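You operate a simulated robot arm through the tools that you are given. There is no shell and no other tool. Be economical: measure what you need, move in short steps, check, and stop when the job is done.

You are at the controls of a simulated robot arm. One attempt, no reset.

## Task
Take the teal filter and put it on the bench above the drawer. Then take the beige cloth from the yellow mat on the low grey table and put it on the table top between the blocks. Then put the purple cloth on the table top next to the stand away on the narrow wooden table. Then put the orange wheel on the table top between the blocks. Then take the carton marked "75" from the wooden table with the long grey block and put it on the bench above the drawer. Then take the small black ring and put it on the bench behind the low brown carton. Then fetch the orange sign and set it on the space beside the spares crate. Then take the yellow clamp and put it on top of the white carton on the wooden board on the cage. Then open the fifty-six bin, take the yellow stopper from the inside of the fifty-six bin and leave it on top of the white block and shut the bin again. Then take the black corner block on the top of the grey bench and put it away on the space beside the spares crate. Then put the small gold collar in the spares crate. Keep to this order. Set down upright: teal filter, black corner block.
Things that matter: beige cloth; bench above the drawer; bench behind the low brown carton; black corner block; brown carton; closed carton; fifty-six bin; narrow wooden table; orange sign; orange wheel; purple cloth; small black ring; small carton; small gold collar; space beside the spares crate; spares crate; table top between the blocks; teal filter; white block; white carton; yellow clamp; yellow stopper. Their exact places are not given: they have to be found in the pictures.

The check looks at the end state, three seconds after you hand in, the way a careful person would. Anything else that was tipped, shoved, dropped, spilled or broken makes it a failure. A push-on lid holds only when it is set on centred and level and pressed home; a screw cap is set on level and turned clockwise until tight. Flat cloth is picked up by pressing the open fingertips on it (5 to 10 N) and closing them slowly along it; thin cloth reads only 2 to 8 mm in the jaws.

## Robot
A 5-joint arm with a two-finger parallel gripper on a trunk, on a base that drives. Base frame: it is fixed to the floor where the robot stands at the start and does not move with it; the origin is under the middle of the robot, x ahead of it, y to its left, z up; the surface under the hand at the start is at about z = 0.705. Units: m, rad, N and s.
It reaches about 1.134 m from its shoulder. Its first joint turns from -2.601 to 2.601 rad. Places, roughly: beige cloth (8x11x3 cm) [-11.8, -2.2, 0.3]; bench above the drawer [0.4, 0.8, 0.7]; bench behind the low brown carton (29x15 cm) [0.64, 0.46, 0.7]; black corner block (16x16x17 cm) [-8.2, 2.6, 0.9]; brown carton, closed carton, small carton [-1.5, 2.25, 1]; fifty-six bin [-1.2, -8.1, 0.8]; narrow wooden table [-3.7, 2, 0.7]; orange sign [0.25, -0.5, 0.75]; orange wheel (20x20x7 cm) [-14.2, -3.3, 0.8]; purple cloth (8x11x3 cm) [-13.9, -3.5, 0.8]; small black ring (6x6x2 cm) [-1, 2.2, 0.9]; small gold collar (5x5x2 cm) [-3.9, 1.9, 0.8]; space beside the spares crate [0.5, 2.2, 0.7]; spares crate [0.4, 1.6, 0.7]; table top between the blocks [-12, -2.8, 0.8]; teal filter [0.5, 0, 0.75]; white block (4x9x4 cm) [-0.4, -8.4, 1]; white carton [-4.5, -8.25, 0.75]; yellow clamp (7x6x2 cm) [-1, -8.1, 0.9]; yellow stopper (3x3x3 cm) [-1.1, -8.1, 0.8]. Payload 1.57 kg.
The TCP is the grasp point between the finger pads, 0.03 m short of the fingertips. In the tool frame z runs along the fingers and y along their closing line. Largest opening 0.11 m; finger width 0.024, thickness 0.012; the body of the gripper, 0.048 by 0.112 m, starts 0.078 m behind the TCP.
Orientation is that of the tool frame in the base frame, as [roll, pitch, yaw] about the fixed x, y, z axes, in that order (R = Rz(yaw) Ry(pitch) Rx(roll)). With the fingers straight down and closing along the base's y, the tool's x points along the base's -x, its y along +y and its z along -z.

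## Interface
- The arm moves only by the tool apply_moves. Its argument "motion" is a list of rows, each an object (a shift or turn left out is 0, a gripper value left out holds the last) with "travel": the shift along the base's x, y, z in m, a list of three; "turn": the turn, a rotation vector about the base's x, y, z in rad, a list of three; "jaw": the finger opening in m, from 0 to 0.11. In form: [{"travel": [dx, dy, dz], "turn": [rx, ry, rz], "jaw": jaw}, ...]. A call has 1 to 12 rows; each row is the pose to reach, as a shift and turn from the pose commanded when the call began. A row lasts 0.2 s, in which the tool goes at most 0.05 m and 0.15 rad; a call with a longer step from one row to the next is refused whole, and so is a gripper value outside its range. Where a pose cannot be reached the arm comes as near as it can. A force on the tool above 40 N (or 10 N above the force at the start of the call, whichever is more), or a blocked arm, ends the call early, and 0.2 s more pass. The fingers move at their own pace (about 0.153 m/s each) and stop on an object; they squeeze with about 43 N. The grip force told is the motor's: it shows also when the fingers shut on nothing. Time passes only in rows, and 0.2 s behind the last, so rows that repeat a pose let the fingers close. It gives the time, the measured TCP pose, the force on the tool (base axes), the opening and the grip force at its end, in the units of the frame above (readings bear some noise), with the torque about the TCP (base axes, N m) and any sound that the robot's microphone picked up.
- Cameras (640 x 400 px; columns grow to the right, rows downward): "scene" is now at [0.0156, 0.1926, 1.6596]; the picture's right is [0.19, -0.98, 0.00], its down [-0.89, -0.17, -0.43] and it looks along [0.42, 0.08, -0.90] (base axes); focal length 285 px, centre (320, 200). "wrist" rides on the gripper at [0.07, 0.016, -0.141] in the tool frame; the picture's right is [-0.23, 0.97, 0.00], its down [-0.85, -0.20, -0.48] and it looks along [-0.47, -0.11, 0.88] (tool axes); focal length 222 px, centre (320, 200).
- grab_frame(camera): a new picture of that camera. No time passes.
- slide_trunk(by): slides the trunk up (or, below 0, down) by that many m; the arm and the scene camera ride with it, the base frame stays. It gives what a move gives, with no picture.
- drive_base(legs): drives the robot by 1 to 6 legs, each [ahead, turn to the left] in m and rad, along the robot's own axes; the way and the turn of a leg run together, so that a leg with both is an arc; at most 1.5 m and 3.142 rad a leg. The arm and the cameras ride along, it lands a little off, and it stops where it bumps. It gives what a move gives.
- head_to(pan, tilt): turns the head with the scene camera to pan (to the left, within 2.705 rad either way) and tilt (down, from -0.506 to 1.204), counted from straight ahead of the robot. It gives what a move gives.
- locate(camera, pixels): for up to 12 pixels [column, row] of the newest picture of that camera ("zoom" is the newest enlarged one), the place [x, y, z] in the base frame of the surface seen there, good to about 0.003 m. No time passes.
- zoom(camera, box): a new picture of the part [left, top, right, bottom] of that camera's present view, enlarged. No time passes.
- finish_job(): hands the job in; it is judged then, once.

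Go step by step. Measure first, check grasps and placings, and put right what went wrong. The budget is 378 turns and 334 pictures, counting those below and the enlarged ones. Unless the task says otherwise, let go and move clear before handing in.

The tools are called after "Emit:" by a JSON object that holds its "name" and its "arguments". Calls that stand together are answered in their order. apply_moves: Moves the arm, as the interface text tells. Its arguments: {"type":"object","properties":{"motion":{"type":"array","items":{"type":"object","properties":{"travel":{"type":"array","items":{"type":"number"}},"turn":{"type":"array","items":{"type":"number"}},"jaw":{"type":"number"}}}}},"required":["motion"]} The other tools are called the same way: slide_trunk (by) slides the trunk up or down; drive_base (legs) drives the base; head_to (pan, tilt) turns the head that bears the scene camera; grab_frame (camera) takes a picture; locate (camera, pixels) gives the place of the surface under pixels of a picture; zoom (camera, box) takes an enlarged picture of a part of a camera's view; finish_job () hands the job in.

At the start:

```text
clock: 0.0
tool_pos: [0.3822, 0.454, 0.9677]
orientation: [-3.141, 0.0, 3.124]
force: [-0.5, 0.1, -0.9]
ft_torque: [0.02, -0.02, 0.01]
opening: 0.11
grasp_force: 0.0
trunk travel left (down, up): [-0.701, 0.269]
robot x, y, heading: [-0.001, 0.01, 0.002]
head pan, tilt: [0.19, 1.124]
```

scene: 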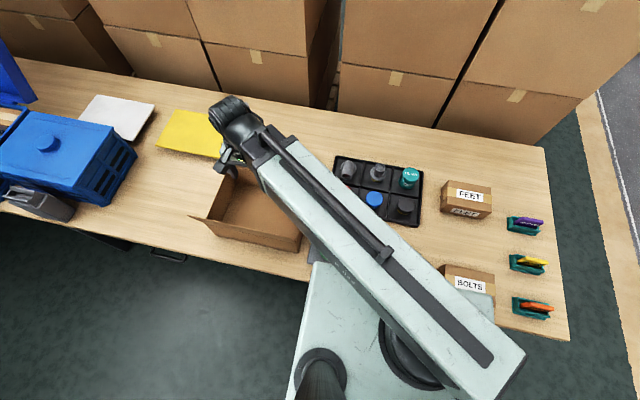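
wrist: 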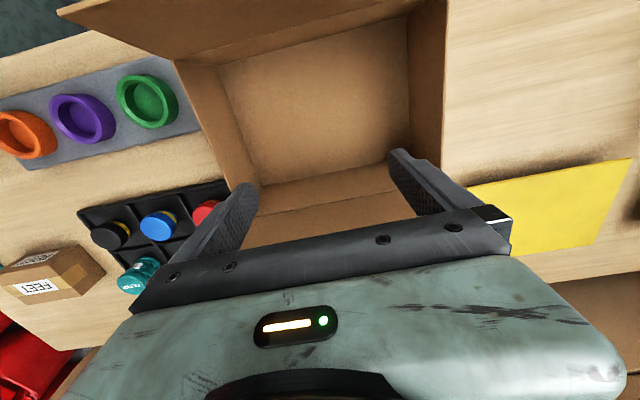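

The first pictures show the bench with the teal filter in a black tray at scene (409,177) and the orange sign at about (533,307). I'll measure these points and zoom in before moving.

Emit:
{"name": "zoom", "arguments": {"camera": "scene", "box": [320, 130, 560, 330]}}

Emit:
{"name": "locate", "arguments": {"camera": "scene", "pixels": [[409, 171], [408, 185], [376, 200], [537, 307], [530, 310], [190, 130], [118, 115], [168, 250], [170, 200], [150, 235], [100, 180], [432, 215]]}}

Emit:
{"name": "zoom", "arguments": {"camera": "scene", "box": [0, 70, 320, 270]}}

```text
2.00 times, centred on (440, 230) of scene
```

zoom: 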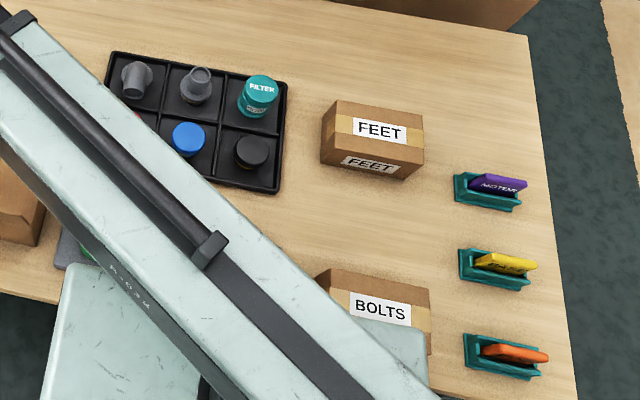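

```text
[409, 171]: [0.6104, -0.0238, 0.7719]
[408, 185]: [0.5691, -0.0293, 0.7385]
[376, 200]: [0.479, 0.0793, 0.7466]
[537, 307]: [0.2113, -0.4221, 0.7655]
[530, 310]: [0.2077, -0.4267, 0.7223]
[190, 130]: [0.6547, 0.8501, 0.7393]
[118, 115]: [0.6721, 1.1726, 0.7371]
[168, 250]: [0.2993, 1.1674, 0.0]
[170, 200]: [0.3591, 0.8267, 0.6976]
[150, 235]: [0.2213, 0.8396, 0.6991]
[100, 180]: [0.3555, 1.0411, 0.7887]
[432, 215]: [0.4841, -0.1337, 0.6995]
```

```text
2.00 times, centred on (160, 170) of scene
```

zoom: 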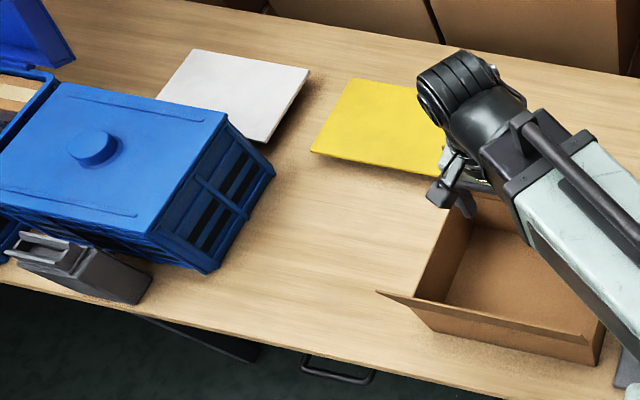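

The filter stands in the tray near (0.59,-0.03), top at about z 0.775. I'll move the hand above it for a close look with the wrist camera.

Emit:
{"name": "apply_moves", "arguments": {"motion": [{"travel": [0.017, -0.044, 0]}, {"travel": [0.034, -0.088, 0]}, {"travel": [0.051, -0.132, 0]}, {"travel": [0.068, -0.176, 0]}, {"travel": [0.085, -0.22, 0]}, {"travel": [0.102, -0.264, 0]}, {"travel": [0.119, -0.308, 0]}, {"travel": [0.136, -0.352, 0]}, {"travel": [0.153, -0.396, 0]}, {"travel": [0.17, -0.44, 0]}, {"travel": [0.187, -0.482, 0]}, {"travel": [0.187, -0.482, 0]}]}}

Emit:
{"name": "grab_frame", "arguments": {"camera": "wrist"}}

Emit:
{"name": "grab_frame", "arguments": {"camera": "scene"}}

```text
clock: 2.6
tool_pos: [0.5723, -0.0274, 0.9672]
orientation: [-3.141, -0.003, 3.124]
force: [-1.1, 0.5, -0.1]
ft_torque: [-0.01, -0.01, -0.01]
opening: 0.1102
grasp_force: 0.0
out of reach, approached as far as the arm can: row 2, 3, 4, 5, 6, 7, 8, 9, 10
trunk travel left (down, up): [-0.701, 0.269]
robot x, y, heading: [0.0019, 0.0158, 0.003]
head pan, tilt: [0.19, 1.124]
```

```text
329 pictures are left
```

wrist: 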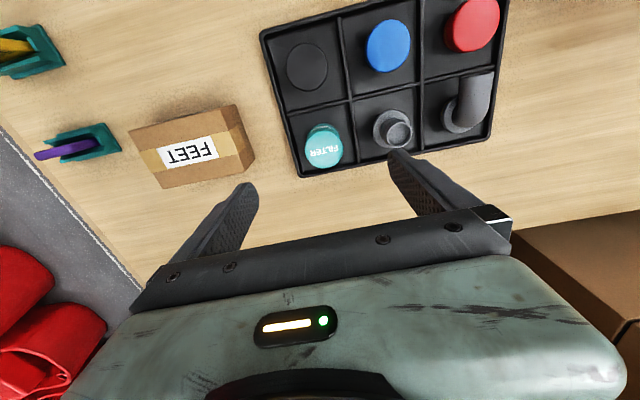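

```text
328 pictures are left
```

scene: 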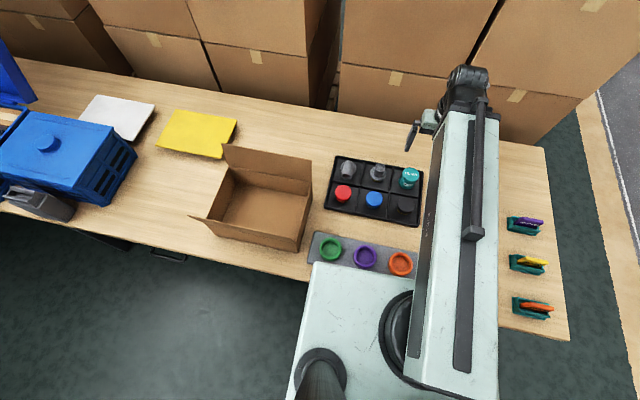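

The filter is at wrist (324,146), in front of the fingers. I'll measure its top and rims with the tray depth.

Emit:
{"name": "locate", "arguments": {"camera": "wrist", "pixels": [[324, 130], [310, 135], [340, 135], [324, 140], [324, 158], [340, 165], [305, 172], [345, 110], [250, 200]]}}

Emit:
{"name": "zoom", "arguments": {"camera": "wrist", "box": [260, 90, 420, 190]}}

Emit:
{"name": "locate", "arguments": {"camera": "scene", "pixels": [[409, 171], [409, 175], [402, 173], [417, 173], [410, 185], [190, 130], [255, 145], [272, 130], [170, 200], [200, 180], [165, 180], [150, 220]]}}

```text
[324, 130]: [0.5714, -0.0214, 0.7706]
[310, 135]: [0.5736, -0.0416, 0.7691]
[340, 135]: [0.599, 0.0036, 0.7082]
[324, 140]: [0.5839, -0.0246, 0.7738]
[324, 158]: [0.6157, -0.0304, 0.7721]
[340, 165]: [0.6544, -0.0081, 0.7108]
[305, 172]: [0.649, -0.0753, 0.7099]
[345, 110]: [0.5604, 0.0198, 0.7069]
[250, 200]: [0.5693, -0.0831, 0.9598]
```

```text
4.00 times, centred on (340, 140) of wrist
```

zoom: 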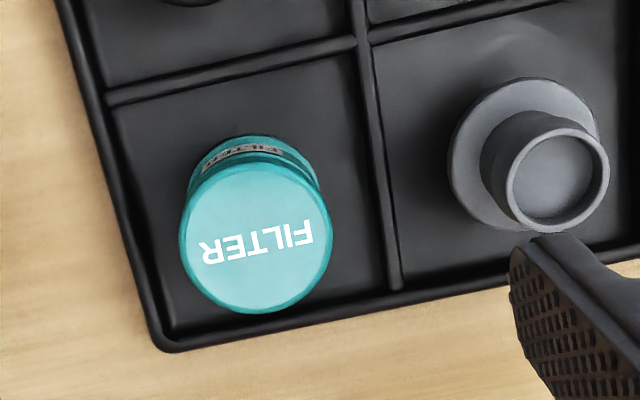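

```text
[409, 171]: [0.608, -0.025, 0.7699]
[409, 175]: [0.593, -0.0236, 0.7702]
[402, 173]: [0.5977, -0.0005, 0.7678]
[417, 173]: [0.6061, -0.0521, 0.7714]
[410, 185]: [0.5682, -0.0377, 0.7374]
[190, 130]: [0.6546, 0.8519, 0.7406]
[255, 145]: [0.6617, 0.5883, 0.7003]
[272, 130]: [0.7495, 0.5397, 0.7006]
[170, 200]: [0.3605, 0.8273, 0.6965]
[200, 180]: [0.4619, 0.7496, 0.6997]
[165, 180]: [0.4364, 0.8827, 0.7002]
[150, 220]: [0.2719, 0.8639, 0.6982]
```

The filter's top is at about (0.595,-0.027,0.771), 5 cm wide, on a tray floor at z 0.708. I'll pin down the centre via the zoom picture.

Emit:
{"name": "locate", "arguments": {"camera": "zoom", "pixels": [[257, 238], [187, 238], [327, 238], [257, 170], [257, 307], [370, 260], [150, 330], [365, 130], [160, 345]]}}

```text
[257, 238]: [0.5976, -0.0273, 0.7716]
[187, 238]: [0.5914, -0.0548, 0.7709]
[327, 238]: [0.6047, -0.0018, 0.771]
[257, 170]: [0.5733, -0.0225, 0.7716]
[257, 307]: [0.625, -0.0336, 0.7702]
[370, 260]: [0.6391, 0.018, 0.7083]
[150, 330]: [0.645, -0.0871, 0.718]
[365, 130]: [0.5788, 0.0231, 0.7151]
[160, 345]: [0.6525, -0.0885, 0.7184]
```

Centre (0.598,-0.0275), ridges at z 0.718. I'll descend with the jaw at 0.08, the tips staying just above the ridges, then close.

Emit:
{"name": "apply_moves", "arguments": {"motion": [{"travel": [0.026, 0, 0], "jaw": 0.085}, {"travel": [0.026, 0, -0.05]}, {"travel": [0.026, 0, -0.1]}, {"travel": [0.026, 0, -0.15]}, {"travel": [0.026, 0, -0.19]}, {"travel": [0.026, 0, -0.215]}, {"travel": [0.026, 0, -0.215]}]}}

Emit:
{"name": "grab_frame", "arguments": {"camera": "wrist"}}

```text
clock: 4.2
tool_pos: [0.5946, -0.0276, 0.9671]
orientation: [-3.14, 0.0, 3.125]
force: [0.4, -0.7, -0.1]
ft_torque: [0.0, 0.01, 0.01]
opening: 0.085
grasp_force: 0.1
out of reach, approached as far as the arm can: row 2, 3, 4, 5, 6, 7
trunk travel left (down, up): [-0.701, 0.269]
robot x, y, heading: [-0.001, 0.013, -0.004]
head pan, tilt: [0.19, 1.124]
```

```text
326 pictures are left
```

wrist: 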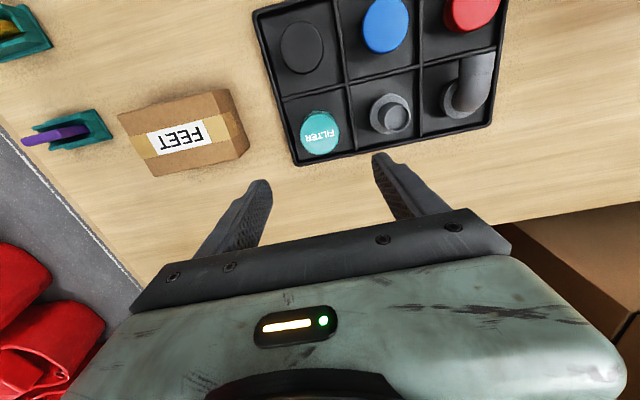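

The arm can't reach lower at this trunk height, so the trunk should carry it straight down instead. I'll slide partway and check.

Emit:
{"name": "slide_trunk", "arguments": {"by": -0.15}}

Emit:
{"name": "grab_frame", "arguments": {"camera": "wrist"}}

```text
clock: 6.0
tool_pos: [0.5966, -0.027, 0.8174]
orientation: [-3.14, 0.001, 3.124]
force: [-0.1, 0.6, 0.0]
ft_torque: [-0.01, 0.0, -0.05]
opening: 0.0852
grasp_force: 0.0
trunk travel left (down, up): [-0.551, 0.419]
robot x, y, heading: [-0.0023, 0.0103, 0.002]
head pan, tilt: [0.19, 1.124]
```

```text
325 pictures are left
```

wrist: 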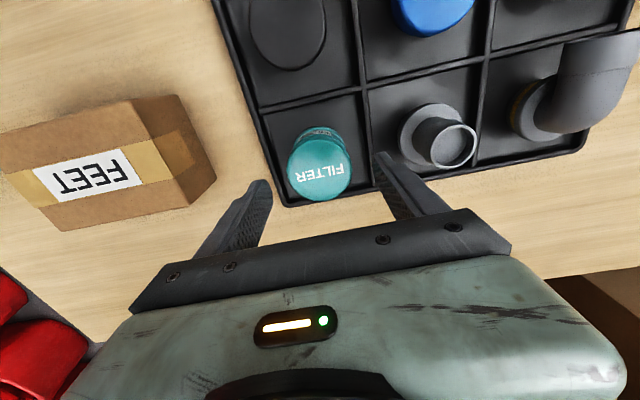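

The fingers straddle the filter, with the nozzle clear of the right finger. Sliding the last 6.5 cm.

Emit:
{"name": "slide_trunk", "arguments": {"by": -0.065}}

Emit:
{"name": "grab_frame", "arguments": {"camera": "wrist"}}

```text
clock: 7.0
tool_pos: [0.5958, -0.027, 0.7533]
orientation: [3.14, -0.001, 3.125]
force: [0.1, -0.9, -0.3]
ft_torque: [-0.03, -0.04, -0.01]
opening: 0.0851
grasp_force: 0.0
trunk travel left (down, up): [-0.486, 0.484]
robot x, y, heading: [0.0005, 0.0115, 0.002]
head pan, tilt: [0.19, 1.124]
```

```text
324 pictures are left
```

wrist: 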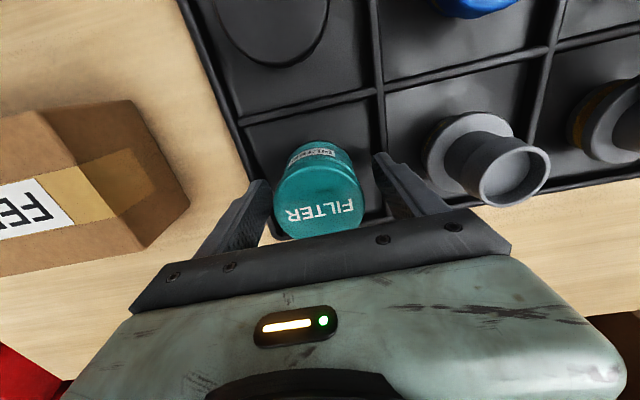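

The filter is between the fingers. Closing on it.

Emit:
{"name": "apply_moves", "arguments": {"motion": [{"jaw": 0.06}, {"jaw": 0.05}, {"jaw": 0.04}, {"jaw": 0.04}]}}

Emit:
{"name": "slide_trunk", "arguments": {"by": 0.17}}

Emit:
{"name": "grab_frame", "arguments": {"camera": "scene"}}

Emit:
{"name": "grab_frame", "arguments": {"camera": "wrist"}}

```text
clock: 8.0
tool_pos: [0.5964, -0.0282, 0.7515]
orientation: [3.142, 0.001, 3.123]
force: [-0.1, 0.0, 0.8]
ft_torque: [0.04, 0.01, 0.0]
opening: 0.0583
grasp_force: 43.5
trunk travel left (down, up): [-0.486, 0.484]
robot x, y, heading: [0.0016, 0.0129, -0.002]
head pan, tilt: [0.19, 1.124]
```

```text
clock: 9.9
tool_pos: [0.5961, -0.0266, 0.922]
orientation: [3.14, 0.001, 3.124]
force: [0.5, -0.4, 0.0]
ft_torque: [0.0, 0.0, -0.01]
opening: 0.0585
grasp_force: 42.9
trunk travel left (down, up): [-0.656, 0.314]
robot x, y, heading: [-0.0024, 0.0112, 0.001]
head pan, tilt: [0.19, 1.124]
```

```text
323 pictures are left
```

scene: 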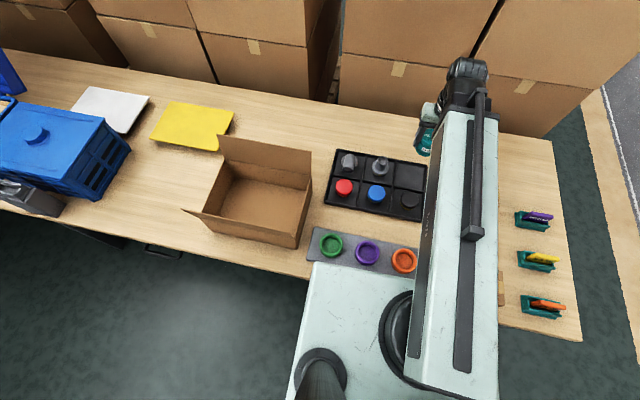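

```text
322 pictures are left
```

wrist: 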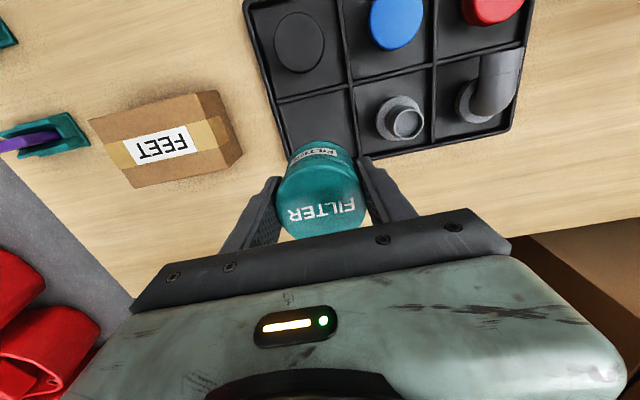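

The filter is held (opening 0.058). I'll check the carton's flap heights and the drawer spot before swinging over.

Emit:
{"name": "locate", "arguments": {"camera": "scene", "pixels": [[222, 137], [311, 153], [185, 211], [240, 205], [160, 190], [170, 215], [130, 220], [130, 155], [125, 180], [165, 248], [145, 245], [180, 252]]}}

Emit:
{"name": "head_to", "arguments": {"pan": 0.9, "tilt": 0.9}}

Emit:
{"name": "grab_frame", "arguments": {"camera": "scene"}}

```text
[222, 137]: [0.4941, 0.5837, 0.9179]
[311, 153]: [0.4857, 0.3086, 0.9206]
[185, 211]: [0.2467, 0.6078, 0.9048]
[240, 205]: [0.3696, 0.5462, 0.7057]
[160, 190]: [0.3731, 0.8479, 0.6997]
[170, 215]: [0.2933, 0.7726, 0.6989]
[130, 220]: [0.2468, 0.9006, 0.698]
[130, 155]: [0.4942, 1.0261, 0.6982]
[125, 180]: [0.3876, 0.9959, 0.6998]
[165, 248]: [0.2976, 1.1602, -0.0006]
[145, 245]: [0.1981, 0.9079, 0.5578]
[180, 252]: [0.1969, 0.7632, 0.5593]
```

```text
clock: 11.0
tool_pos: [0.596, -0.027, 0.922]
orientation: [3.141, -0.001, 3.124]
force: [-1.0, -0.1, -0.7]
ft_torque: [-0.01, 0.0, -0.01]
opening: 0.0585
grasp_force: 42.6
trunk travel left (down, up): [-0.656, 0.314]
robot x, y, heading: [0.001, 0.0118, 0.001]
head pan, tilt: [0.901, 0.901]
```

```text
321 pictures are left
```

scene: 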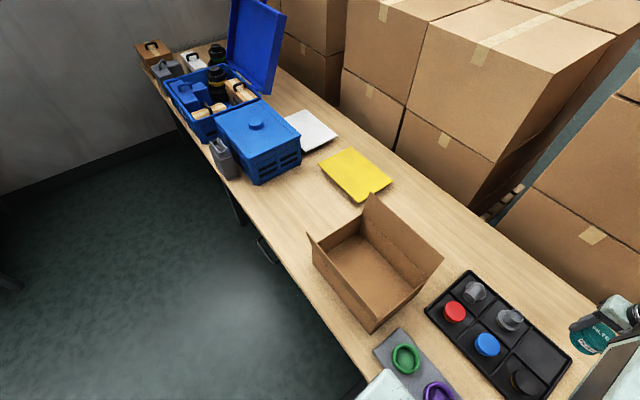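

Flaps rise to z 0.92, so I'll raise the trunk 0.13 and swing the filter round past the far side of the carton.

Emit:
{"name": "slide_trunk", "arguments": {"by": 0.13}}

Emit:
{"name": "apply_moves", "arguments": {"motion": [{"travel": [0.002, 0.045, 0]}, {"travel": [0.005, 0.09, 0]}, {"travel": [0.007, 0.135, 0]}, {"travel": [0.01, 0.18, 0]}, {"travel": [0.012, 0.225, 0]}, {"travel": [0.014, 0.27, 0]}, {"travel": [0.016, 0.315, 0]}, {"travel": [0.018, 0.36, 0]}, {"travel": [0.02, 0.405, 0]}, {"travel": [0.022, 0.45, 0]}, {"travel": [0.024, 0.495, 0]}, {"travel": [0.0, 0.535, 0]}]}}

Emit:
{"name": "apply_moves", "arguments": {"motion": [{"travel": [-0.025, 0.042, 0]}, {"travel": [-0.05, 0.084, 0]}, {"travel": [-0.075, 0.126, 0]}, {"travel": [-0.1, 0.168, 0]}, {"travel": [-0.125, 0.21, 0]}, {"travel": [-0.15, 0.252, 0]}, {"travel": [-0.175, 0.294, 0]}, {"travel": [-0.2, 0.33, 0]}, {"travel": [-0.22, 0.33, 0]}, {"travel": [-0.22, 0.33, 0]}]}}

Emit:
{"name": "grab_frame", "arguments": {"camera": "wrist"}}

Emit:
{"name": "grab_frame", "arguments": {"camera": "scene"}}

```text
clock: 12.6
tool_pos: [0.5953, -0.0272, 1.0505]
orientation: [-3.141, 0.0, 3.124]
force: [-0.1, -0.6, -0.9]
ft_torque: [0.0, -0.02, 0.0]
opening: 0.0587
grasp_force: 43.1
trunk travel left (down, up): [-0.786, 0.184]
robot x, y, heading: [-0.0019, 0.0136, 0.007]
head pan, tilt: [0.901, 0.901]
```

```text
clock: 15.2
tool_pos: [0.5958, 0.5073, 1.0522]
orientation: [-3.141, 0.0, 3.124]
force: [2.0, -0.6, -0.3]
ft_torque: [0.02, 0.02, 0.02]
opening: 0.0585
grasp_force: 42.8
trunk travel left (down, up): [-0.786, 0.184]
robot x, y, heading: [0.0038, 0.0144, 0.003]
head pan, tilt: [0.901, 0.901]
```

```text
clock: 17.4
tool_pos: [0.3746, 0.8396, 1.0532]
orientation: [3.141, 0.0, 3.125]
force: [0.4, 0.1, 0.1]
ft_torque: [-0.01, 0.0, 0.0]
opening: 0.0587
grasp_force: 43.7
trunk travel left (down, up): [-0.786, 0.184]
robot x, y, heading: [0.0041, 0.0128, 0.003]
head pan, tilt: [0.901, 0.901]
```

```text
320 pictures are left
```

wrist: 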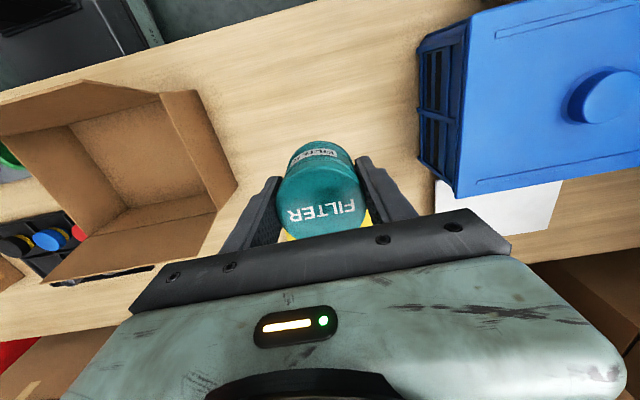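

```text
319 pictures are left
```

scene: 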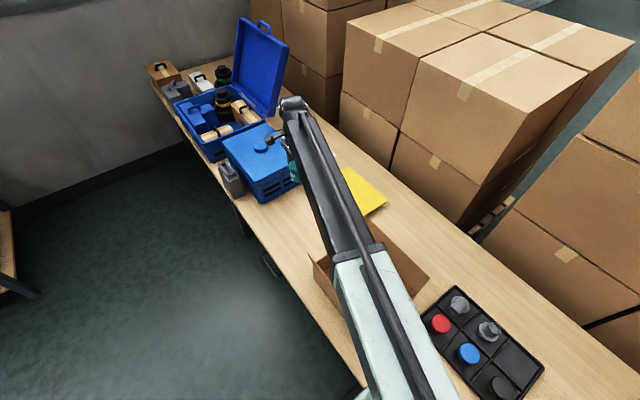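

The filter hangs over the bench above the drawer handle (y 0.76–0.91). I'll lower with the arm joints first and watch the forearm's clearance over the carton's left flap.

Emit:
{"name": "apply_moves", "arguments": {"motion": [{"travel": [0, 0, -0.04]}, {"travel": [0, 0, -0.08]}, {"travel": [0, 0, -0.12]}, {"travel": [0, 0, -0.16]}, {"travel": [0, 0, -0.16]}]}}

Emit:
{"name": "head_to", "arguments": {"pan": 0.9, "tilt": 0.95}}

Emit:
{"name": "grab_frame", "arguments": {"camera": "scene"}}

Emit:
{"name": "grab_frame", "arguments": {"camera": "wrist"}}

```text
clock: 18.6
tool_pos: [0.3749, 0.8393, 1.0512]
orientation: [-3.142, -0.002, 3.124]
force: [0.4, -0.7, -0.9]
ft_torque: [-0.01, -0.03, 0.0]
opening: 0.0585
grasp_force: 43.2
out of reach, approached as far as the arm can: row 1, 2, 3, 4, 5
trunk travel left (down, up): [-0.786, 0.184]
robot x, y, heading: [0.0052, 0.0152, 0.004]
head pan, tilt: [0.901, 0.901]
```

```text
clock: 19.2
tool_pos: [0.3747, 0.8392, 1.0534]
orientation: [3.141, -0.001, 3.124]
force: [0.2, -0.1, -0.2]
ft_torque: [-0.03, 0.01, 0.03]
opening: 0.0581
grasp_force: 43.3
trunk travel left (down, up): [-0.786, 0.184]
robot x, y, heading: [0.0022, 0.0094, 0.003]
head pan, tilt: [0.901, 0.949]
```

```text
318 pictures are left
```

scene: 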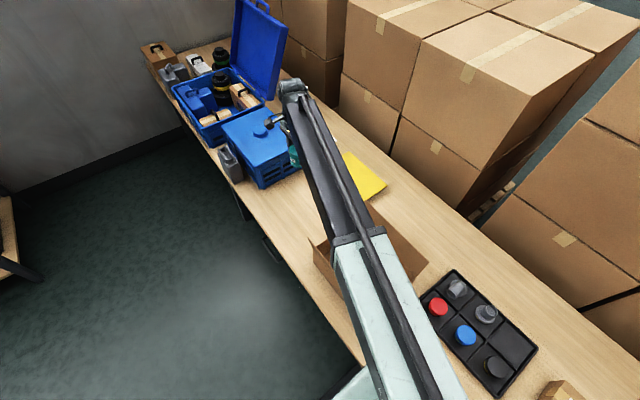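

```text
317 pictures are left
```

wrist: 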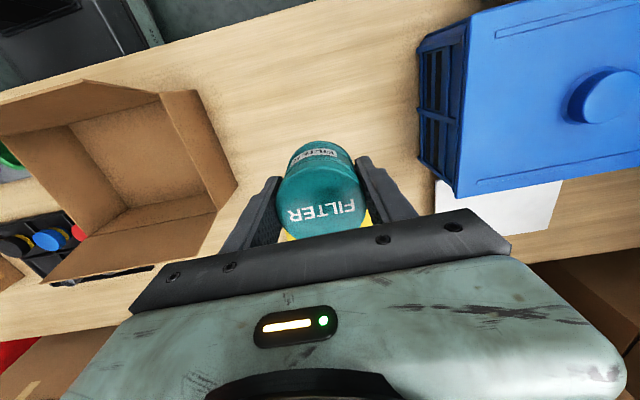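

The arm won't pitch down here, so the trunk must lower it. I'll measure the boom's height to see whether it clears the flap at z 0.905.

Emit:
{"name": "locate", "arguments": {"camera": "scene", "pixels": [[294, 95], [310, 140], [330, 190], [350, 235], [360, 280], [315, 190], [338, 260], [395, 330], [316, 245], [427, 262], [372, 205]]}}

Emit:
{"name": "zoom", "arguments": {"camera": "scene", "box": [230, 60, 430, 300]}}

```text
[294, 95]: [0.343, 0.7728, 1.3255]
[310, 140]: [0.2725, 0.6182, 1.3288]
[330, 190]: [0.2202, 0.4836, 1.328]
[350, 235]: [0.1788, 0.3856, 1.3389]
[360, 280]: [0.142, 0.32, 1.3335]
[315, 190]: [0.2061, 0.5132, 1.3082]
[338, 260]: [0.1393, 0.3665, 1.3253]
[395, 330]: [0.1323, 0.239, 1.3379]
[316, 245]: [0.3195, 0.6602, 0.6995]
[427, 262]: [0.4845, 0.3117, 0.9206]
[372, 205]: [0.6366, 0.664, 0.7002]
```

```text
1.67 times, centred on (330, 180) of scene
```

zoom: 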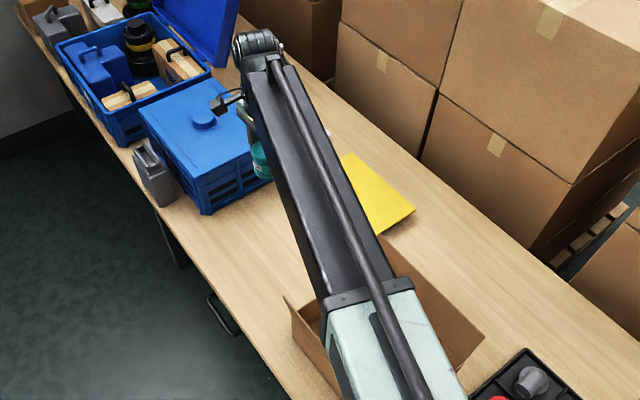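

Boom top is 0.28 above the TCP, so lowering here risks touching the flap. I'd rather reposition the base so the boom comes over the drawer directly from the front; first I'll look at the floor behind.

Emit:
{"name": "head_to", "arguments": {"pan": 2.0, "tilt": 0.55}}

Emit:
{"name": "grab_frame", "arguments": {"camera": "scene"}}

Emit:
{"name": "head_to", "arguments": {"pan": -2.6, "tilt": 0.45}}

Emit:
{"name": "grab_frame", "arguments": {"camera": "scene"}}

```text
clock: 20.5
tool_pos: [0.3749, 0.8394, 1.0514]
orientation: [-3.141, 0.0, 3.122]
force: [0.1, 0.6, -0.3]
ft_torque: [-0.01, -0.02, 0.0]
opening: 0.0587
grasp_force: 43.0
trunk travel left (down, up): [-0.786, 0.184]
robot x, y, heading: [0.0001, 0.0118, -0.0]
head pan, tilt: [2.0, 0.55]
```

```text
315 pictures are left
```

scene: 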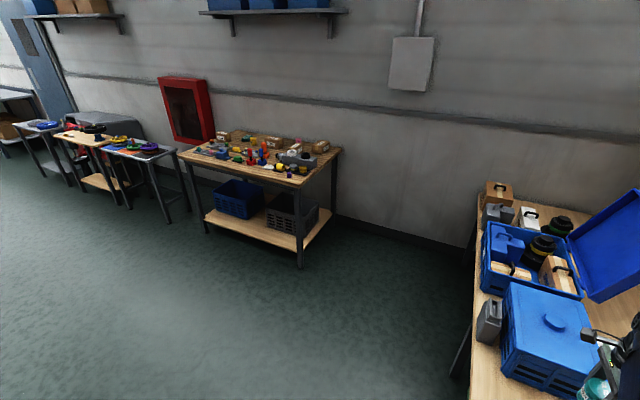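

```text
clock: 24.2
tool_pos: [0.3741, 0.8394, 1.0516]
orientation: [3.141, 0.0, 3.125]
force: [-0.4, -0.5, -0.1]
ft_torque: [-0.04, -0.02, 0.01]
opening: 0.0585
grasp_force: 42.8
trunk travel left (down, up): [-0.786, 0.184]
robot x, y, heading: [0.0004, 0.0141, -0.002]
head pan, tilt: [-2.601, 0.45]
```

```text
314 pictures are left
```

scene: 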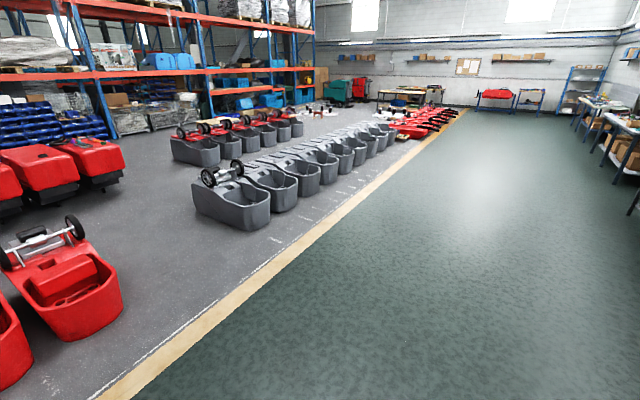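

The green floor behind is clear. I'll back off, turn right 1.15 rad and reverse, so the arm (66° to the left of the robot) points straight onto the bench over the drawer.

Emit:
{"name": "drive_base", "arguments": {"legs": [[-0.25, 0], [0, -1.15], [-0.92, 0]]}}

Emit:
{"name": "head_to", "arguments": {"pan": 1.15, "tilt": 0.9}}

Emit:
{"name": "grab_frame", "arguments": {"camera": "scene"}}

Emit:
{"name": "grab_frame", "arguments": {"camera": "wrist"}}

```text
clock: 33.4
tool_pos: [0.2667, 0.8574, 1.0533]
orientation: [-3.141, 0.0, 1.98]
force: [-0.1, 0.8, -0.1]
ft_torque: [-0.04, 0.0, 0.01]
opening: 0.0581
grasp_force: 43.0
trunk travel left (down, up): [-0.786, 0.184]
robot x, y, heading: [-0.6432, 0.8547, -1.15]
head pan, tilt: [-2.601, 0.45]
```

```text
clock: 36.5
tool_pos: [0.2671, 0.8586, 1.0522]
orientation: [3.141, 0.001, 1.979]
force: [-0.3, 0.3, 0.1]
ft_torque: [-0.02, 0.02, 0.02]
opening: 0.0586
grasp_force: 43.3
trunk travel left (down, up): [-0.786, 0.184]
robot x, y, heading: [-0.6401, 0.856, -1.152]
head pan, tilt: [1.15, 0.901]
```

```text
313 pictures are left
```

scene: 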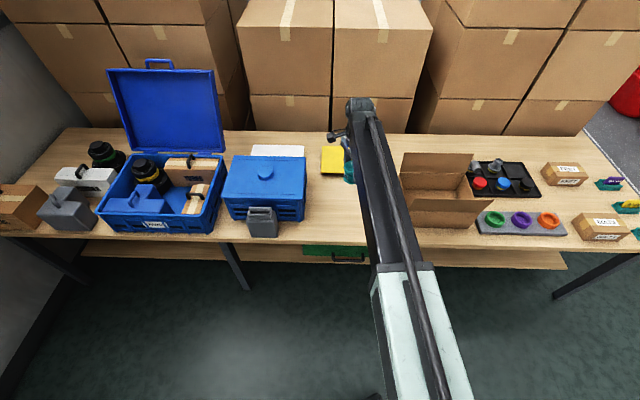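

```text
312 pictures are left
```

wrist: 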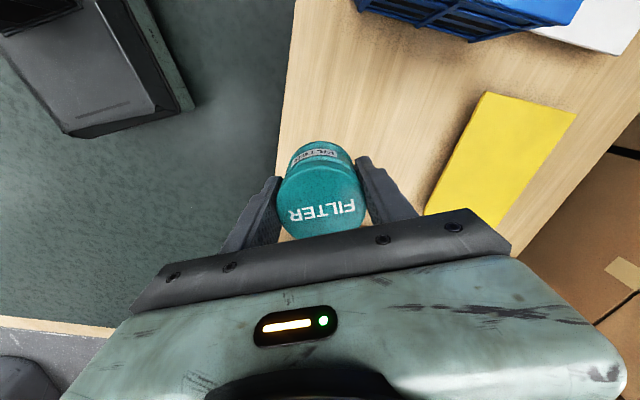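

The boom now comes over the free bench above the drawer. I'll extend to about (0.42,0.87) and lower with the trunk.

Emit:
{"name": "apply_moves", "arguments": {"motion": [{"travel": [0.04, 0.003, 0]}, {"travel": [0.08, 0.006, 0]}, {"travel": [0.12, 0.009, 0]}, {"travel": [0.153, 0.012, 0]}, {"travel": [0.153, 0.012, 0]}]}}

Emit:
{"name": "slide_trunk", "arguments": {"by": -0.28}}

Emit:
{"name": "grab_frame", "arguments": {"camera": "scene"}}

Emit:
{"name": "grab_frame", "arguments": {"camera": "wrist"}}

```text
clock: 37.7
tool_pos: [0.2778, 0.8584, 1.052]
orientation: [-3.141, 0.001, 1.98]
force: [0.8, -0.3, -0.1]
ft_torque: [-0.03, 0.01, -0.01]
opening: 0.0587
grasp_force: 42.7
out of reach, approached as far as the arm can: row 1, 2, 3, 4, 5
trunk travel left (down, up): [-0.786, 0.184]
robot x, y, heading: [-0.639, 0.8556, -1.153]
head pan, tilt: [1.15, 0.901]
```

```text
clock: 40.5
tool_pos: [0.2775, 0.8577, 0.7724]
orientation: [3.138, 0.001, 1.979]
force: [-0.5, 0.1, -0.7]
ft_torque: [0.04, 0.02, 0.02]
opening: 0.0586
grasp_force: 43.4
trunk travel left (down, up): [-0.506, 0.464]
robot x, y, heading: [-0.6371, 0.8592, -1.151]
head pan, tilt: [1.15, 0.901]
```

```text
311 pictures are left
```

scene: 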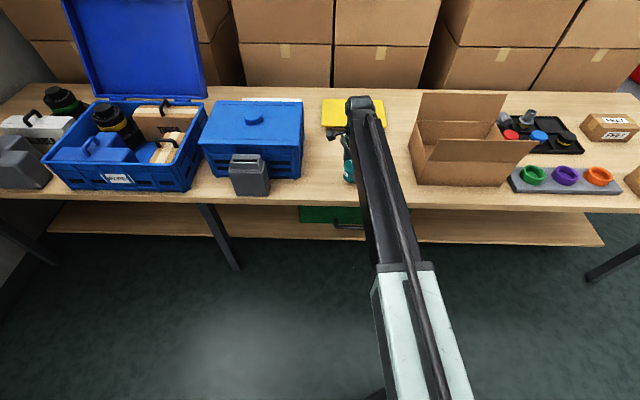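

```text
310 pictures are left
```

wrist: 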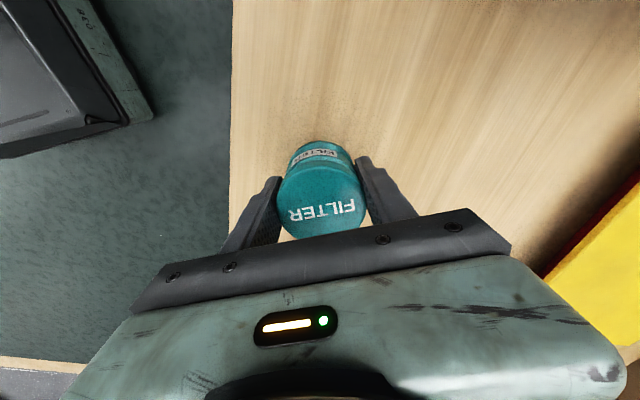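

At this base spot straight-down reach ends at x 0.278, too near the edge. I'll raise and shuffle the base about 0.16 m closer (ahead, turn, back, turn back).

Emit:
{"name": "slide_trunk", "arguments": {"by": 0.27}}

Emit:
{"name": "drive_base", "arguments": {"legs": [[0.19, 0], [0, -0.85], [-0.18, 0], [0, 0.85]]}}

Emit:
{"name": "grab_frame", "arguments": {"camera": "scene"}}

```text
clock: 43.2
tool_pos: [0.2775, 0.8575, 1.0426]
orientation: [-3.141, 0.001, 1.98]
force: [0.7, -0.7, -1.0]
ft_torque: [-0.03, 0.02, 0.01]
opening: 0.0586
grasp_force: 42.6
trunk travel left (down, up): [-0.776, 0.194]
robot x, y, heading: [-0.6379, 0.8582, -1.15]
head pan, tilt: [1.15, 0.901]
```

```text
clock: 50.3
tool_pos: [0.4319, 0.8493, 1.0429]
orientation: [3.138, 0.001, 1.978]
force: [0.1, 0.0, -0.2]
ft_torque: [0.0, 0.01, -0.01]
opening: 0.0584
grasp_force: 43.3
trunk travel left (down, up): [-0.776, 0.194]
robot x, y, heading: [-0.4718, 0.8501, -1.165]
head pan, tilt: [1.15, 0.901]
```

```text
309 pictures are left
```

scene: 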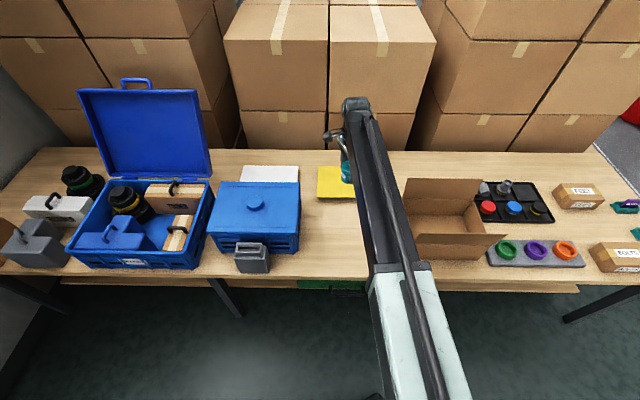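

Tool is now at (0.432,0.849). Lowering to just above contact.

Emit:
{"name": "slide_trunk", "arguments": {"by": -0.294}}

Emit:
{"name": "grab_frame", "arguments": {"camera": "wrist"}}

```text
clock: 53.2
tool_pos: [0.4323, 0.8501, 0.7493]
orientation: [-3.14, 0.0, 1.979]
force: [0.2, -0.1, -0.9]
ft_torque: [-0.01, -0.02, -0.01]
opening: 0.0588
grasp_force: 42.9
trunk travel left (down, up): [-0.482, 0.488]
robot x, y, heading: [-0.4774, 0.8508, -1.167]
head pan, tilt: [1.15, 0.901]
```

```text
308 pictures are left
```

wrist: 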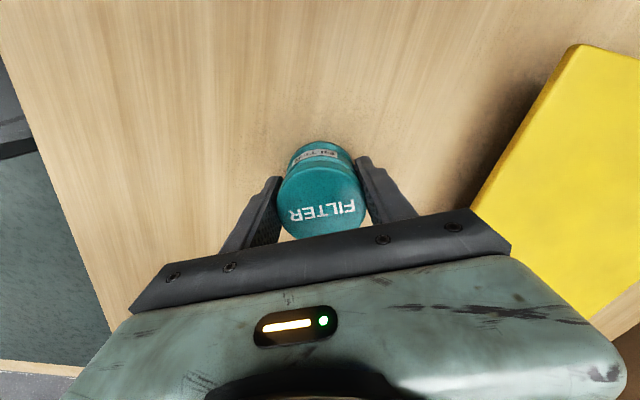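

About 6 mm left to the bench. A small slide, checking the force.

Emit:
{"name": "slide_trunk", "arguments": {"by": -0.006}}

```text
clock: 53.8
tool_pos: [0.4314, 0.8501, 0.7435]
orientation: [3.139, 0.002, 1.98]
force: [6.2, 0.2, 15.1]
ft_torque: [-0.11, -0.02, 0.06]
opening: 0.0588
grasp_force: 42.9
trunk travel left (down, up): [-0.476, 0.494]
robot x, y, heading: [-0.4735, 0.8508, -1.16]
head pan, tilt: [1.15, 0.901]
```

Contact is felt (15 N). Releasing gently and lifting off.

Emit:
{"name": "apply_moves", "arguments": {"motion": [{"jaw": 0.07}, {"jaw": 0.095}, {"jaw": 0.1}]}}

Emit:
{"name": "slide_trunk", "arguments": {"by": 0.3}}

Emit:
{"name": "grab_frame", "arguments": {"camera": "wrist"}}

```text
clock: 54.6
tool_pos: [0.4323, 0.8493, 0.7428]
orientation: [-3.141, -0.001, 1.979]
force: [0.6, 0.5, 0.7]
ft_torque: [-0.01, 0.01, 0.0]
opening: 0.0999
grasp_force: 0.0
trunk travel left (down, up): [-0.476, 0.494]
robot x, y, heading: [-0.473, 0.854, -1.16]
head pan, tilt: [1.15, 0.901]
```

```text
clock: 57.6
tool_pos: [0.4334, 0.8496, 1.0412]
orientation: [3.14, 0.0, 1.979]
force: [-1.1, 0.4, 0.0]
ft_torque: [-0.01, -0.03, 0.0]
opening: 0.1001
grasp_force: 0.0
trunk travel left (down, up): [-0.776, 0.194]
robot x, y, heading: [-0.4743, 0.8524, -1.161]
head pan, tilt: [1.15, 0.901]
```

```text
307 pictures are left
```

wrist: 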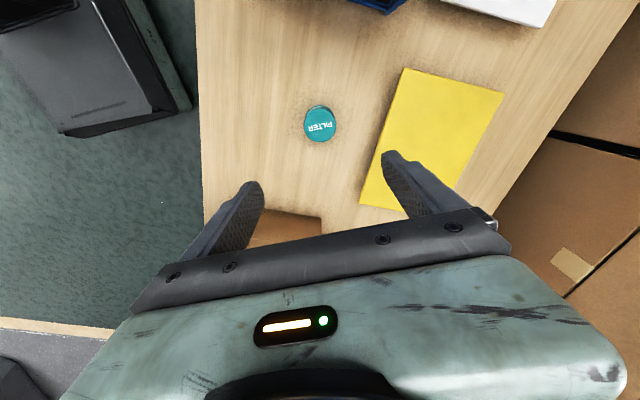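

The filter stands upright at wrist (319,124). Next, the long drive toward the beige cloth at (-11.8,-2.2); I'll turn round over the bench at safe height and run down the clear green aisle.

Emit:
{"name": "drive_base", "arguments": {"legs": [[0, -1.88], [1.5, 0], [1.5, 0], [1.5, 0], [1.5, 0], [1.5, 0]]}}

Emit:
{"name": "head_to", "arguments": {"pan": 0.2, "tilt": 0.45}}

Emit:
{"name": "grab_frame", "arguments": {"camera": "scene"}}

```text
clock: 97.3
tool_pos: [-8.0843, -1.1056, 1.0421]
orientation: [-3.141, -0.001, 0.13]
force: [0.7, -0.5, -0.2]
ft_torque: [0.0, 0.03, 0.0]
opening: 0.1001
grasp_force: 0.1
trunk travel left (down, up): [-0.776, 0.194]
robot x, y, heading: [-7.8362, -0.2327, -3.011]
head pan, tilt: [1.15, 0.901]
```

```text
clock: 98.6
tool_pos: [-8.0845, -1.1047, 1.0426]
orientation: [-3.142, 0.002, 0.13]
force: [-0.1, 0.7, 0.1]
ft_torque: [0.03, 0.01, 0.0]
opening: 0.1002
grasp_force: 0.0
trunk travel left (down, up): [-0.776, 0.194]
robot x, y, heading: [-7.837, -0.2358, -3.013]
head pan, tilt: [0.201, 0.45]
```

```text
306 pictures are left
```

scene: 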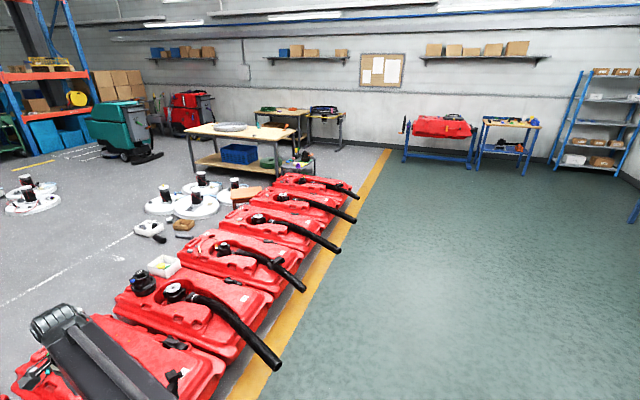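

I'm at (-7.84,-0.24); tables lie past the red machines around (250,140) and a low table near (298,165). I'll zoom and measure.

Emit:
{"name": "zoom", "arguments": {"camera": "scene", "box": [170, 85, 390, 223]}}

Emit:
{"name": "locate", "arguments": {"camera": "scene", "pixels": [[230, 128], [195, 130], [280, 138], [298, 163], [285, 113], [325, 110], [352, 190], [385, 152], [440, 127], [510, 123], [200, 188], [300, 190]]}}

```text
2.90 times, centred on (280, 154) of scene
```

zoom: 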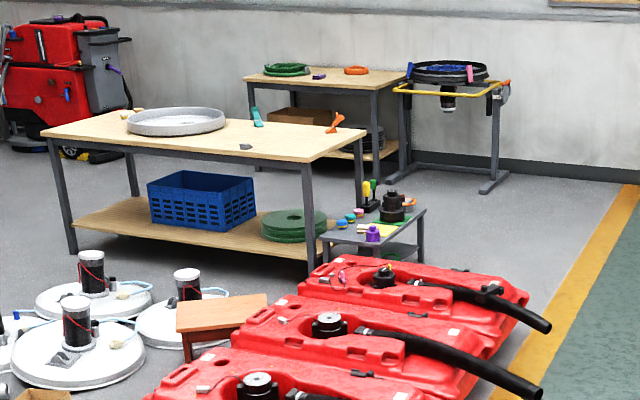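

```text
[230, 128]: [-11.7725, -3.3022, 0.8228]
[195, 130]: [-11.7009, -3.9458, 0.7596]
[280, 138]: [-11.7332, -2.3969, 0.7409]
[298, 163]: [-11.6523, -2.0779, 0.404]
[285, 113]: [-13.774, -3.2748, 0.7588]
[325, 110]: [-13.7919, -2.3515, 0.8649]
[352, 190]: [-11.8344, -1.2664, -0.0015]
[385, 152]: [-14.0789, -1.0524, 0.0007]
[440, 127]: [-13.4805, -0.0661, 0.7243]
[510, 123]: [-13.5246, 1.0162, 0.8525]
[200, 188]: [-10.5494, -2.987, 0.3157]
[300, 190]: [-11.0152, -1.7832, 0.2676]
```

Low grey table is near (-11.8,-2.1,z≈0.38), the wooden table's near corner at (-11.7,-2.4,0.74), the further table near (-14,-3.2). I'll drive to about x -12, staying on the green floor, and look again.

Emit:
{"name": "drive_base", "arguments": {"legs": [[1.4, 0], [1.4, 0], [1.4, 0]]}}

Emit:
{"name": "head_to", "arguments": {"pan": 1.3, "tilt": 0.6}}

Emit:
{"name": "grab_frame", "arguments": {"camera": "scene"}}

```text
clock: 118.9
tool_pos: [-12.2718, -1.6838, 1.0419]
orientation: [-3.141, 0.002, 0.138]
force: [1.0, -0.5, -0.4]
ft_torque: [-0.02, -0.01, -0.02]
opening: 0.0997
grasp_force: 0.1
trunk travel left (down, up): [-0.776, 0.194]
robot x, y, heading: [-12.0272, -0.8073, -3.003]
head pan, tilt: [0.201, 0.45]
```

```text
clock: 120.2
tool_pos: [-12.271, -1.6832, 1.0428]
orientation: [-3.142, 0.0, 0.138]
force: [-0.8, 1.1, 0.2]
ft_torque: [0.0, -0.02, -0.01]
opening: 0.1
grasp_force: 0.0
trunk travel left (down, up): [-0.776, 0.194]
robot x, y, heading: [-12.0252, -0.8077, -2.998]
head pan, tilt: [1.3, 0.6]
```

```text
304 pictures are left
```

scene: 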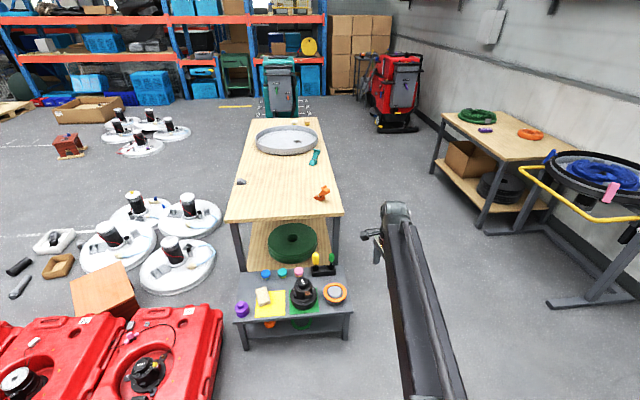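

Emit:
{"name": "zoom", "arguments": {"camera": "scene", "box": [210, 120, 370, 350]}}

Emit:
{"name": "locate", "arguments": {"camera": "scene", "pixels": [[263, 295], [263, 312], [240, 318], [345, 312], [335, 292], [300, 320], [228, 220], [341, 213], [320, 195], [315, 160], [285, 195], [240, 183]]}}

Emit:
{"name": "locate", "arguments": {"camera": "scene", "pixels": [[215, 330], [245, 350], [330, 268], [265, 272], [484, 130], [530, 134], [450, 115], [485, 160], [560, 140], [479, 215], [555, 300], [541, 200]]}}

```text
1.74 times, centred on (290, 235) of scene
```

zoom: 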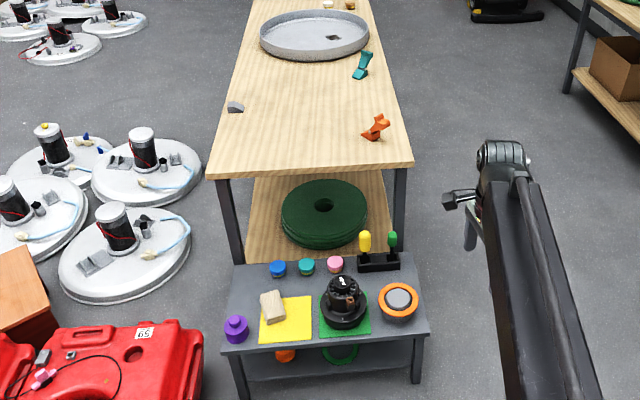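

```text
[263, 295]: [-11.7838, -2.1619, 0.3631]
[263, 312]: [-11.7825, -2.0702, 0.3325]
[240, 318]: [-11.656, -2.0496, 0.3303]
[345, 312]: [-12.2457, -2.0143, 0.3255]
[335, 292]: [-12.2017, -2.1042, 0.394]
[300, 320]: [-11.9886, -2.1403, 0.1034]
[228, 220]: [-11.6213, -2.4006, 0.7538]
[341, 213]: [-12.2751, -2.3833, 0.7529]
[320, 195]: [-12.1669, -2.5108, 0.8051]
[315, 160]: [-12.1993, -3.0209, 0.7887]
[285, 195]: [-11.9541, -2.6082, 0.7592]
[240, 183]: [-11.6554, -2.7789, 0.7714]
```

```text
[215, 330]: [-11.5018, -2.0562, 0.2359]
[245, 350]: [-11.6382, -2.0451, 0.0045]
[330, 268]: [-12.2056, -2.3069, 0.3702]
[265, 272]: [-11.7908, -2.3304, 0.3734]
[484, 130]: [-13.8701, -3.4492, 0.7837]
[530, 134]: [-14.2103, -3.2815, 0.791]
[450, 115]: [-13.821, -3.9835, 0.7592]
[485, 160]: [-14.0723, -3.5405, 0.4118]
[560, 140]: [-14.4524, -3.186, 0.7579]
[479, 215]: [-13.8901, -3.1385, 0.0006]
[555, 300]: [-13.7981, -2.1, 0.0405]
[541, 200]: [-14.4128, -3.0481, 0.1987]
```

Layout measured: table A spans x -11.62…-12.28, y < -2.39, z 0.755; blocks at (-11.66,-2.78), (-12.17,-2.51), (-12.20,-3.02); beige cloth at (-11.785,-2.16,0.363). I'll check heights of neighbours and the base's own footprint before picking an approach.

Emit:
{"name": "locate", "arguments": {"camera": "zoom", "pixels": [[345, 280], [364, 236], [392, 236], [398, 297], [235, 322], [265, 295], [283, 295], [275, 318], [335, 262], [306, 263], [290, 330], [303, 15]]}}

Emit:
{"name": "head_to", "arguments": {"pan": 0.9, "tilt": 1.2}}

Emit:
{"name": "grab_frame", "arguments": {"camera": "scene"}}

```text
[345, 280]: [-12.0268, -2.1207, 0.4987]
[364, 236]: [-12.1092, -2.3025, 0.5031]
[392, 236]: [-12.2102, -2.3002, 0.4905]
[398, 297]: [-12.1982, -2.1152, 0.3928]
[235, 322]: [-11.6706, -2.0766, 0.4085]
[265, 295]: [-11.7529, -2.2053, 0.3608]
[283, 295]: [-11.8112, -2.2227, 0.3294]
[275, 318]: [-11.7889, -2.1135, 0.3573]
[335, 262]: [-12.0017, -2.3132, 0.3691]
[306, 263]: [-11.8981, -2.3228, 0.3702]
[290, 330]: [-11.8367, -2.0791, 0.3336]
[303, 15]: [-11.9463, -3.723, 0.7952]
```

```text
clock: 121.2
tool_pos: [-12.271, -1.6834, 1.043]
orientation: [3.141, -0.001, 0.14]
force: [-0.8, 0.1, 0.5]
ft_torque: [-0.02, 0.0, 0.02]
opening: 0.0998
grasp_force: 0.0
trunk travel left (down, up): [-0.776, 0.194]
robot x, y, heading: [-12.0278, -0.8072, -3.002]
head pan, tilt: [0.901, 1.201]
```

```text
302 pictures are left
```

scene: 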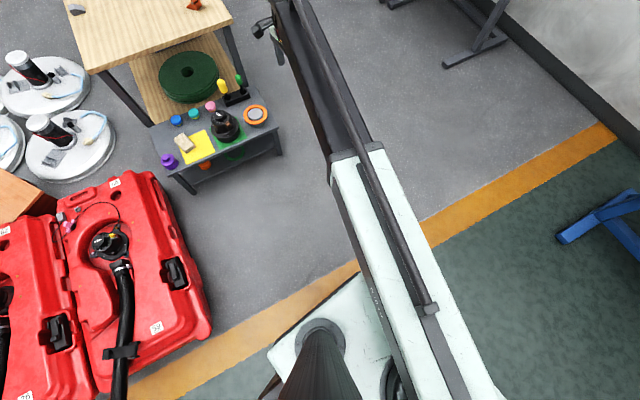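

I'll measure the base plate corners seen at (270,352) and (362,268), and the red machine's near corner (208,330).

Emit:
{"name": "locate", "arguments": {"camera": "scene", "pixels": [[272, 350], [335, 285], [358, 270], [208, 330], [155, 180], [282, 152], [188, 190], [495, 390], [230, 50], [62, 68]]}}

```text
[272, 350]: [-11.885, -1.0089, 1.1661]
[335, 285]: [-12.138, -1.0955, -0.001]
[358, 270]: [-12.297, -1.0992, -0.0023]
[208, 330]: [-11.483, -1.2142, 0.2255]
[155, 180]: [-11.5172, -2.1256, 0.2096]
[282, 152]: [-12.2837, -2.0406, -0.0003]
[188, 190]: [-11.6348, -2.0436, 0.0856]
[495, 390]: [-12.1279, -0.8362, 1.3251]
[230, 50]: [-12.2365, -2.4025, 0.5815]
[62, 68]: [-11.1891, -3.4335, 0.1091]
```

I'll take the +y side: base to about (-12.0,-1.3), then turn so the arm points at the cloth with no tall items under the boom.

Emit:
{"name": "drive_base", "arguments": {"legs": [[0, 1.48], [0.49, 0], [0, -0.965]]}}

Emit:
{"name": "grab_frame", "arguments": {"camera": "wrist"}}

```text
clock: 130.2
tool_pos: [-11.7602, -2.1663, 1.0424]
orientation: [3.139, 0.001, 0.673]
force: [-0.2, 0.5, -0.3]
ft_torque: [-0.02, -0.01, -0.01]
opening: 0.0998
grasp_force: 0.1
trunk travel left (down, up): [-0.776, 0.194]
robot x, y, heading: [-11.99, -1.2935, -2.462]
head pan, tilt: [0.901, 1.201]
```

```text
301 pictures are left
```

wrist: 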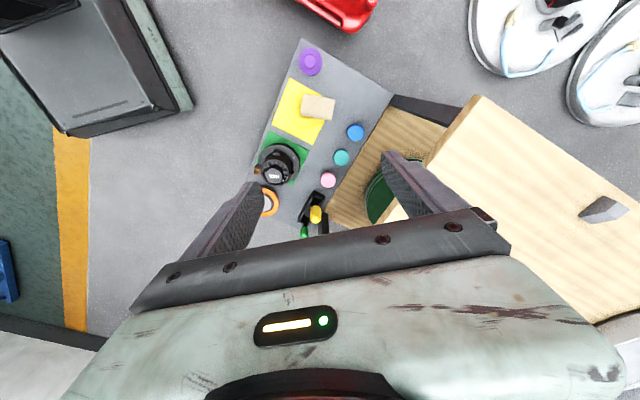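

The cloth is at wrist (318,106). I'll measure its corners and orientation.

Emit:
{"name": "zoom", "arguments": {"camera": "wrist", "box": [260, 40, 380, 160]}}

Emit:
{"name": "locate", "arguments": {"camera": "wrist", "pixels": [[303, 96], [334, 100], [331, 118], [302, 112], [318, 106], [295, 90], [322, 127], [312, 62], [280, 160], [355, 132]]}}

```text
3.33 times, centred on (320, 100) of wrist
```

zoom: 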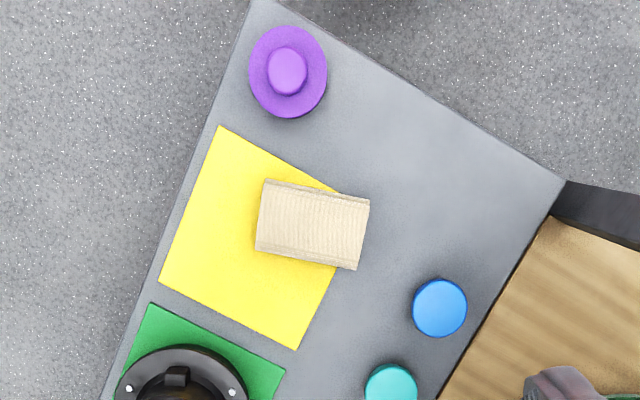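

```text
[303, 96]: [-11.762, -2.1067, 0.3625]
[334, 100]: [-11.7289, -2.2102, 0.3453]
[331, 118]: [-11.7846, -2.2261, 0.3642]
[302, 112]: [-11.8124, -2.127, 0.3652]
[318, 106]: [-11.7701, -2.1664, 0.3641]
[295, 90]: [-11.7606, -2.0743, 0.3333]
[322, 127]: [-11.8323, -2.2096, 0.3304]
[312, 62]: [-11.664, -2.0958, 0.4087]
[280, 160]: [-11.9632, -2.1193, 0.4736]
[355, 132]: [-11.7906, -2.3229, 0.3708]
```

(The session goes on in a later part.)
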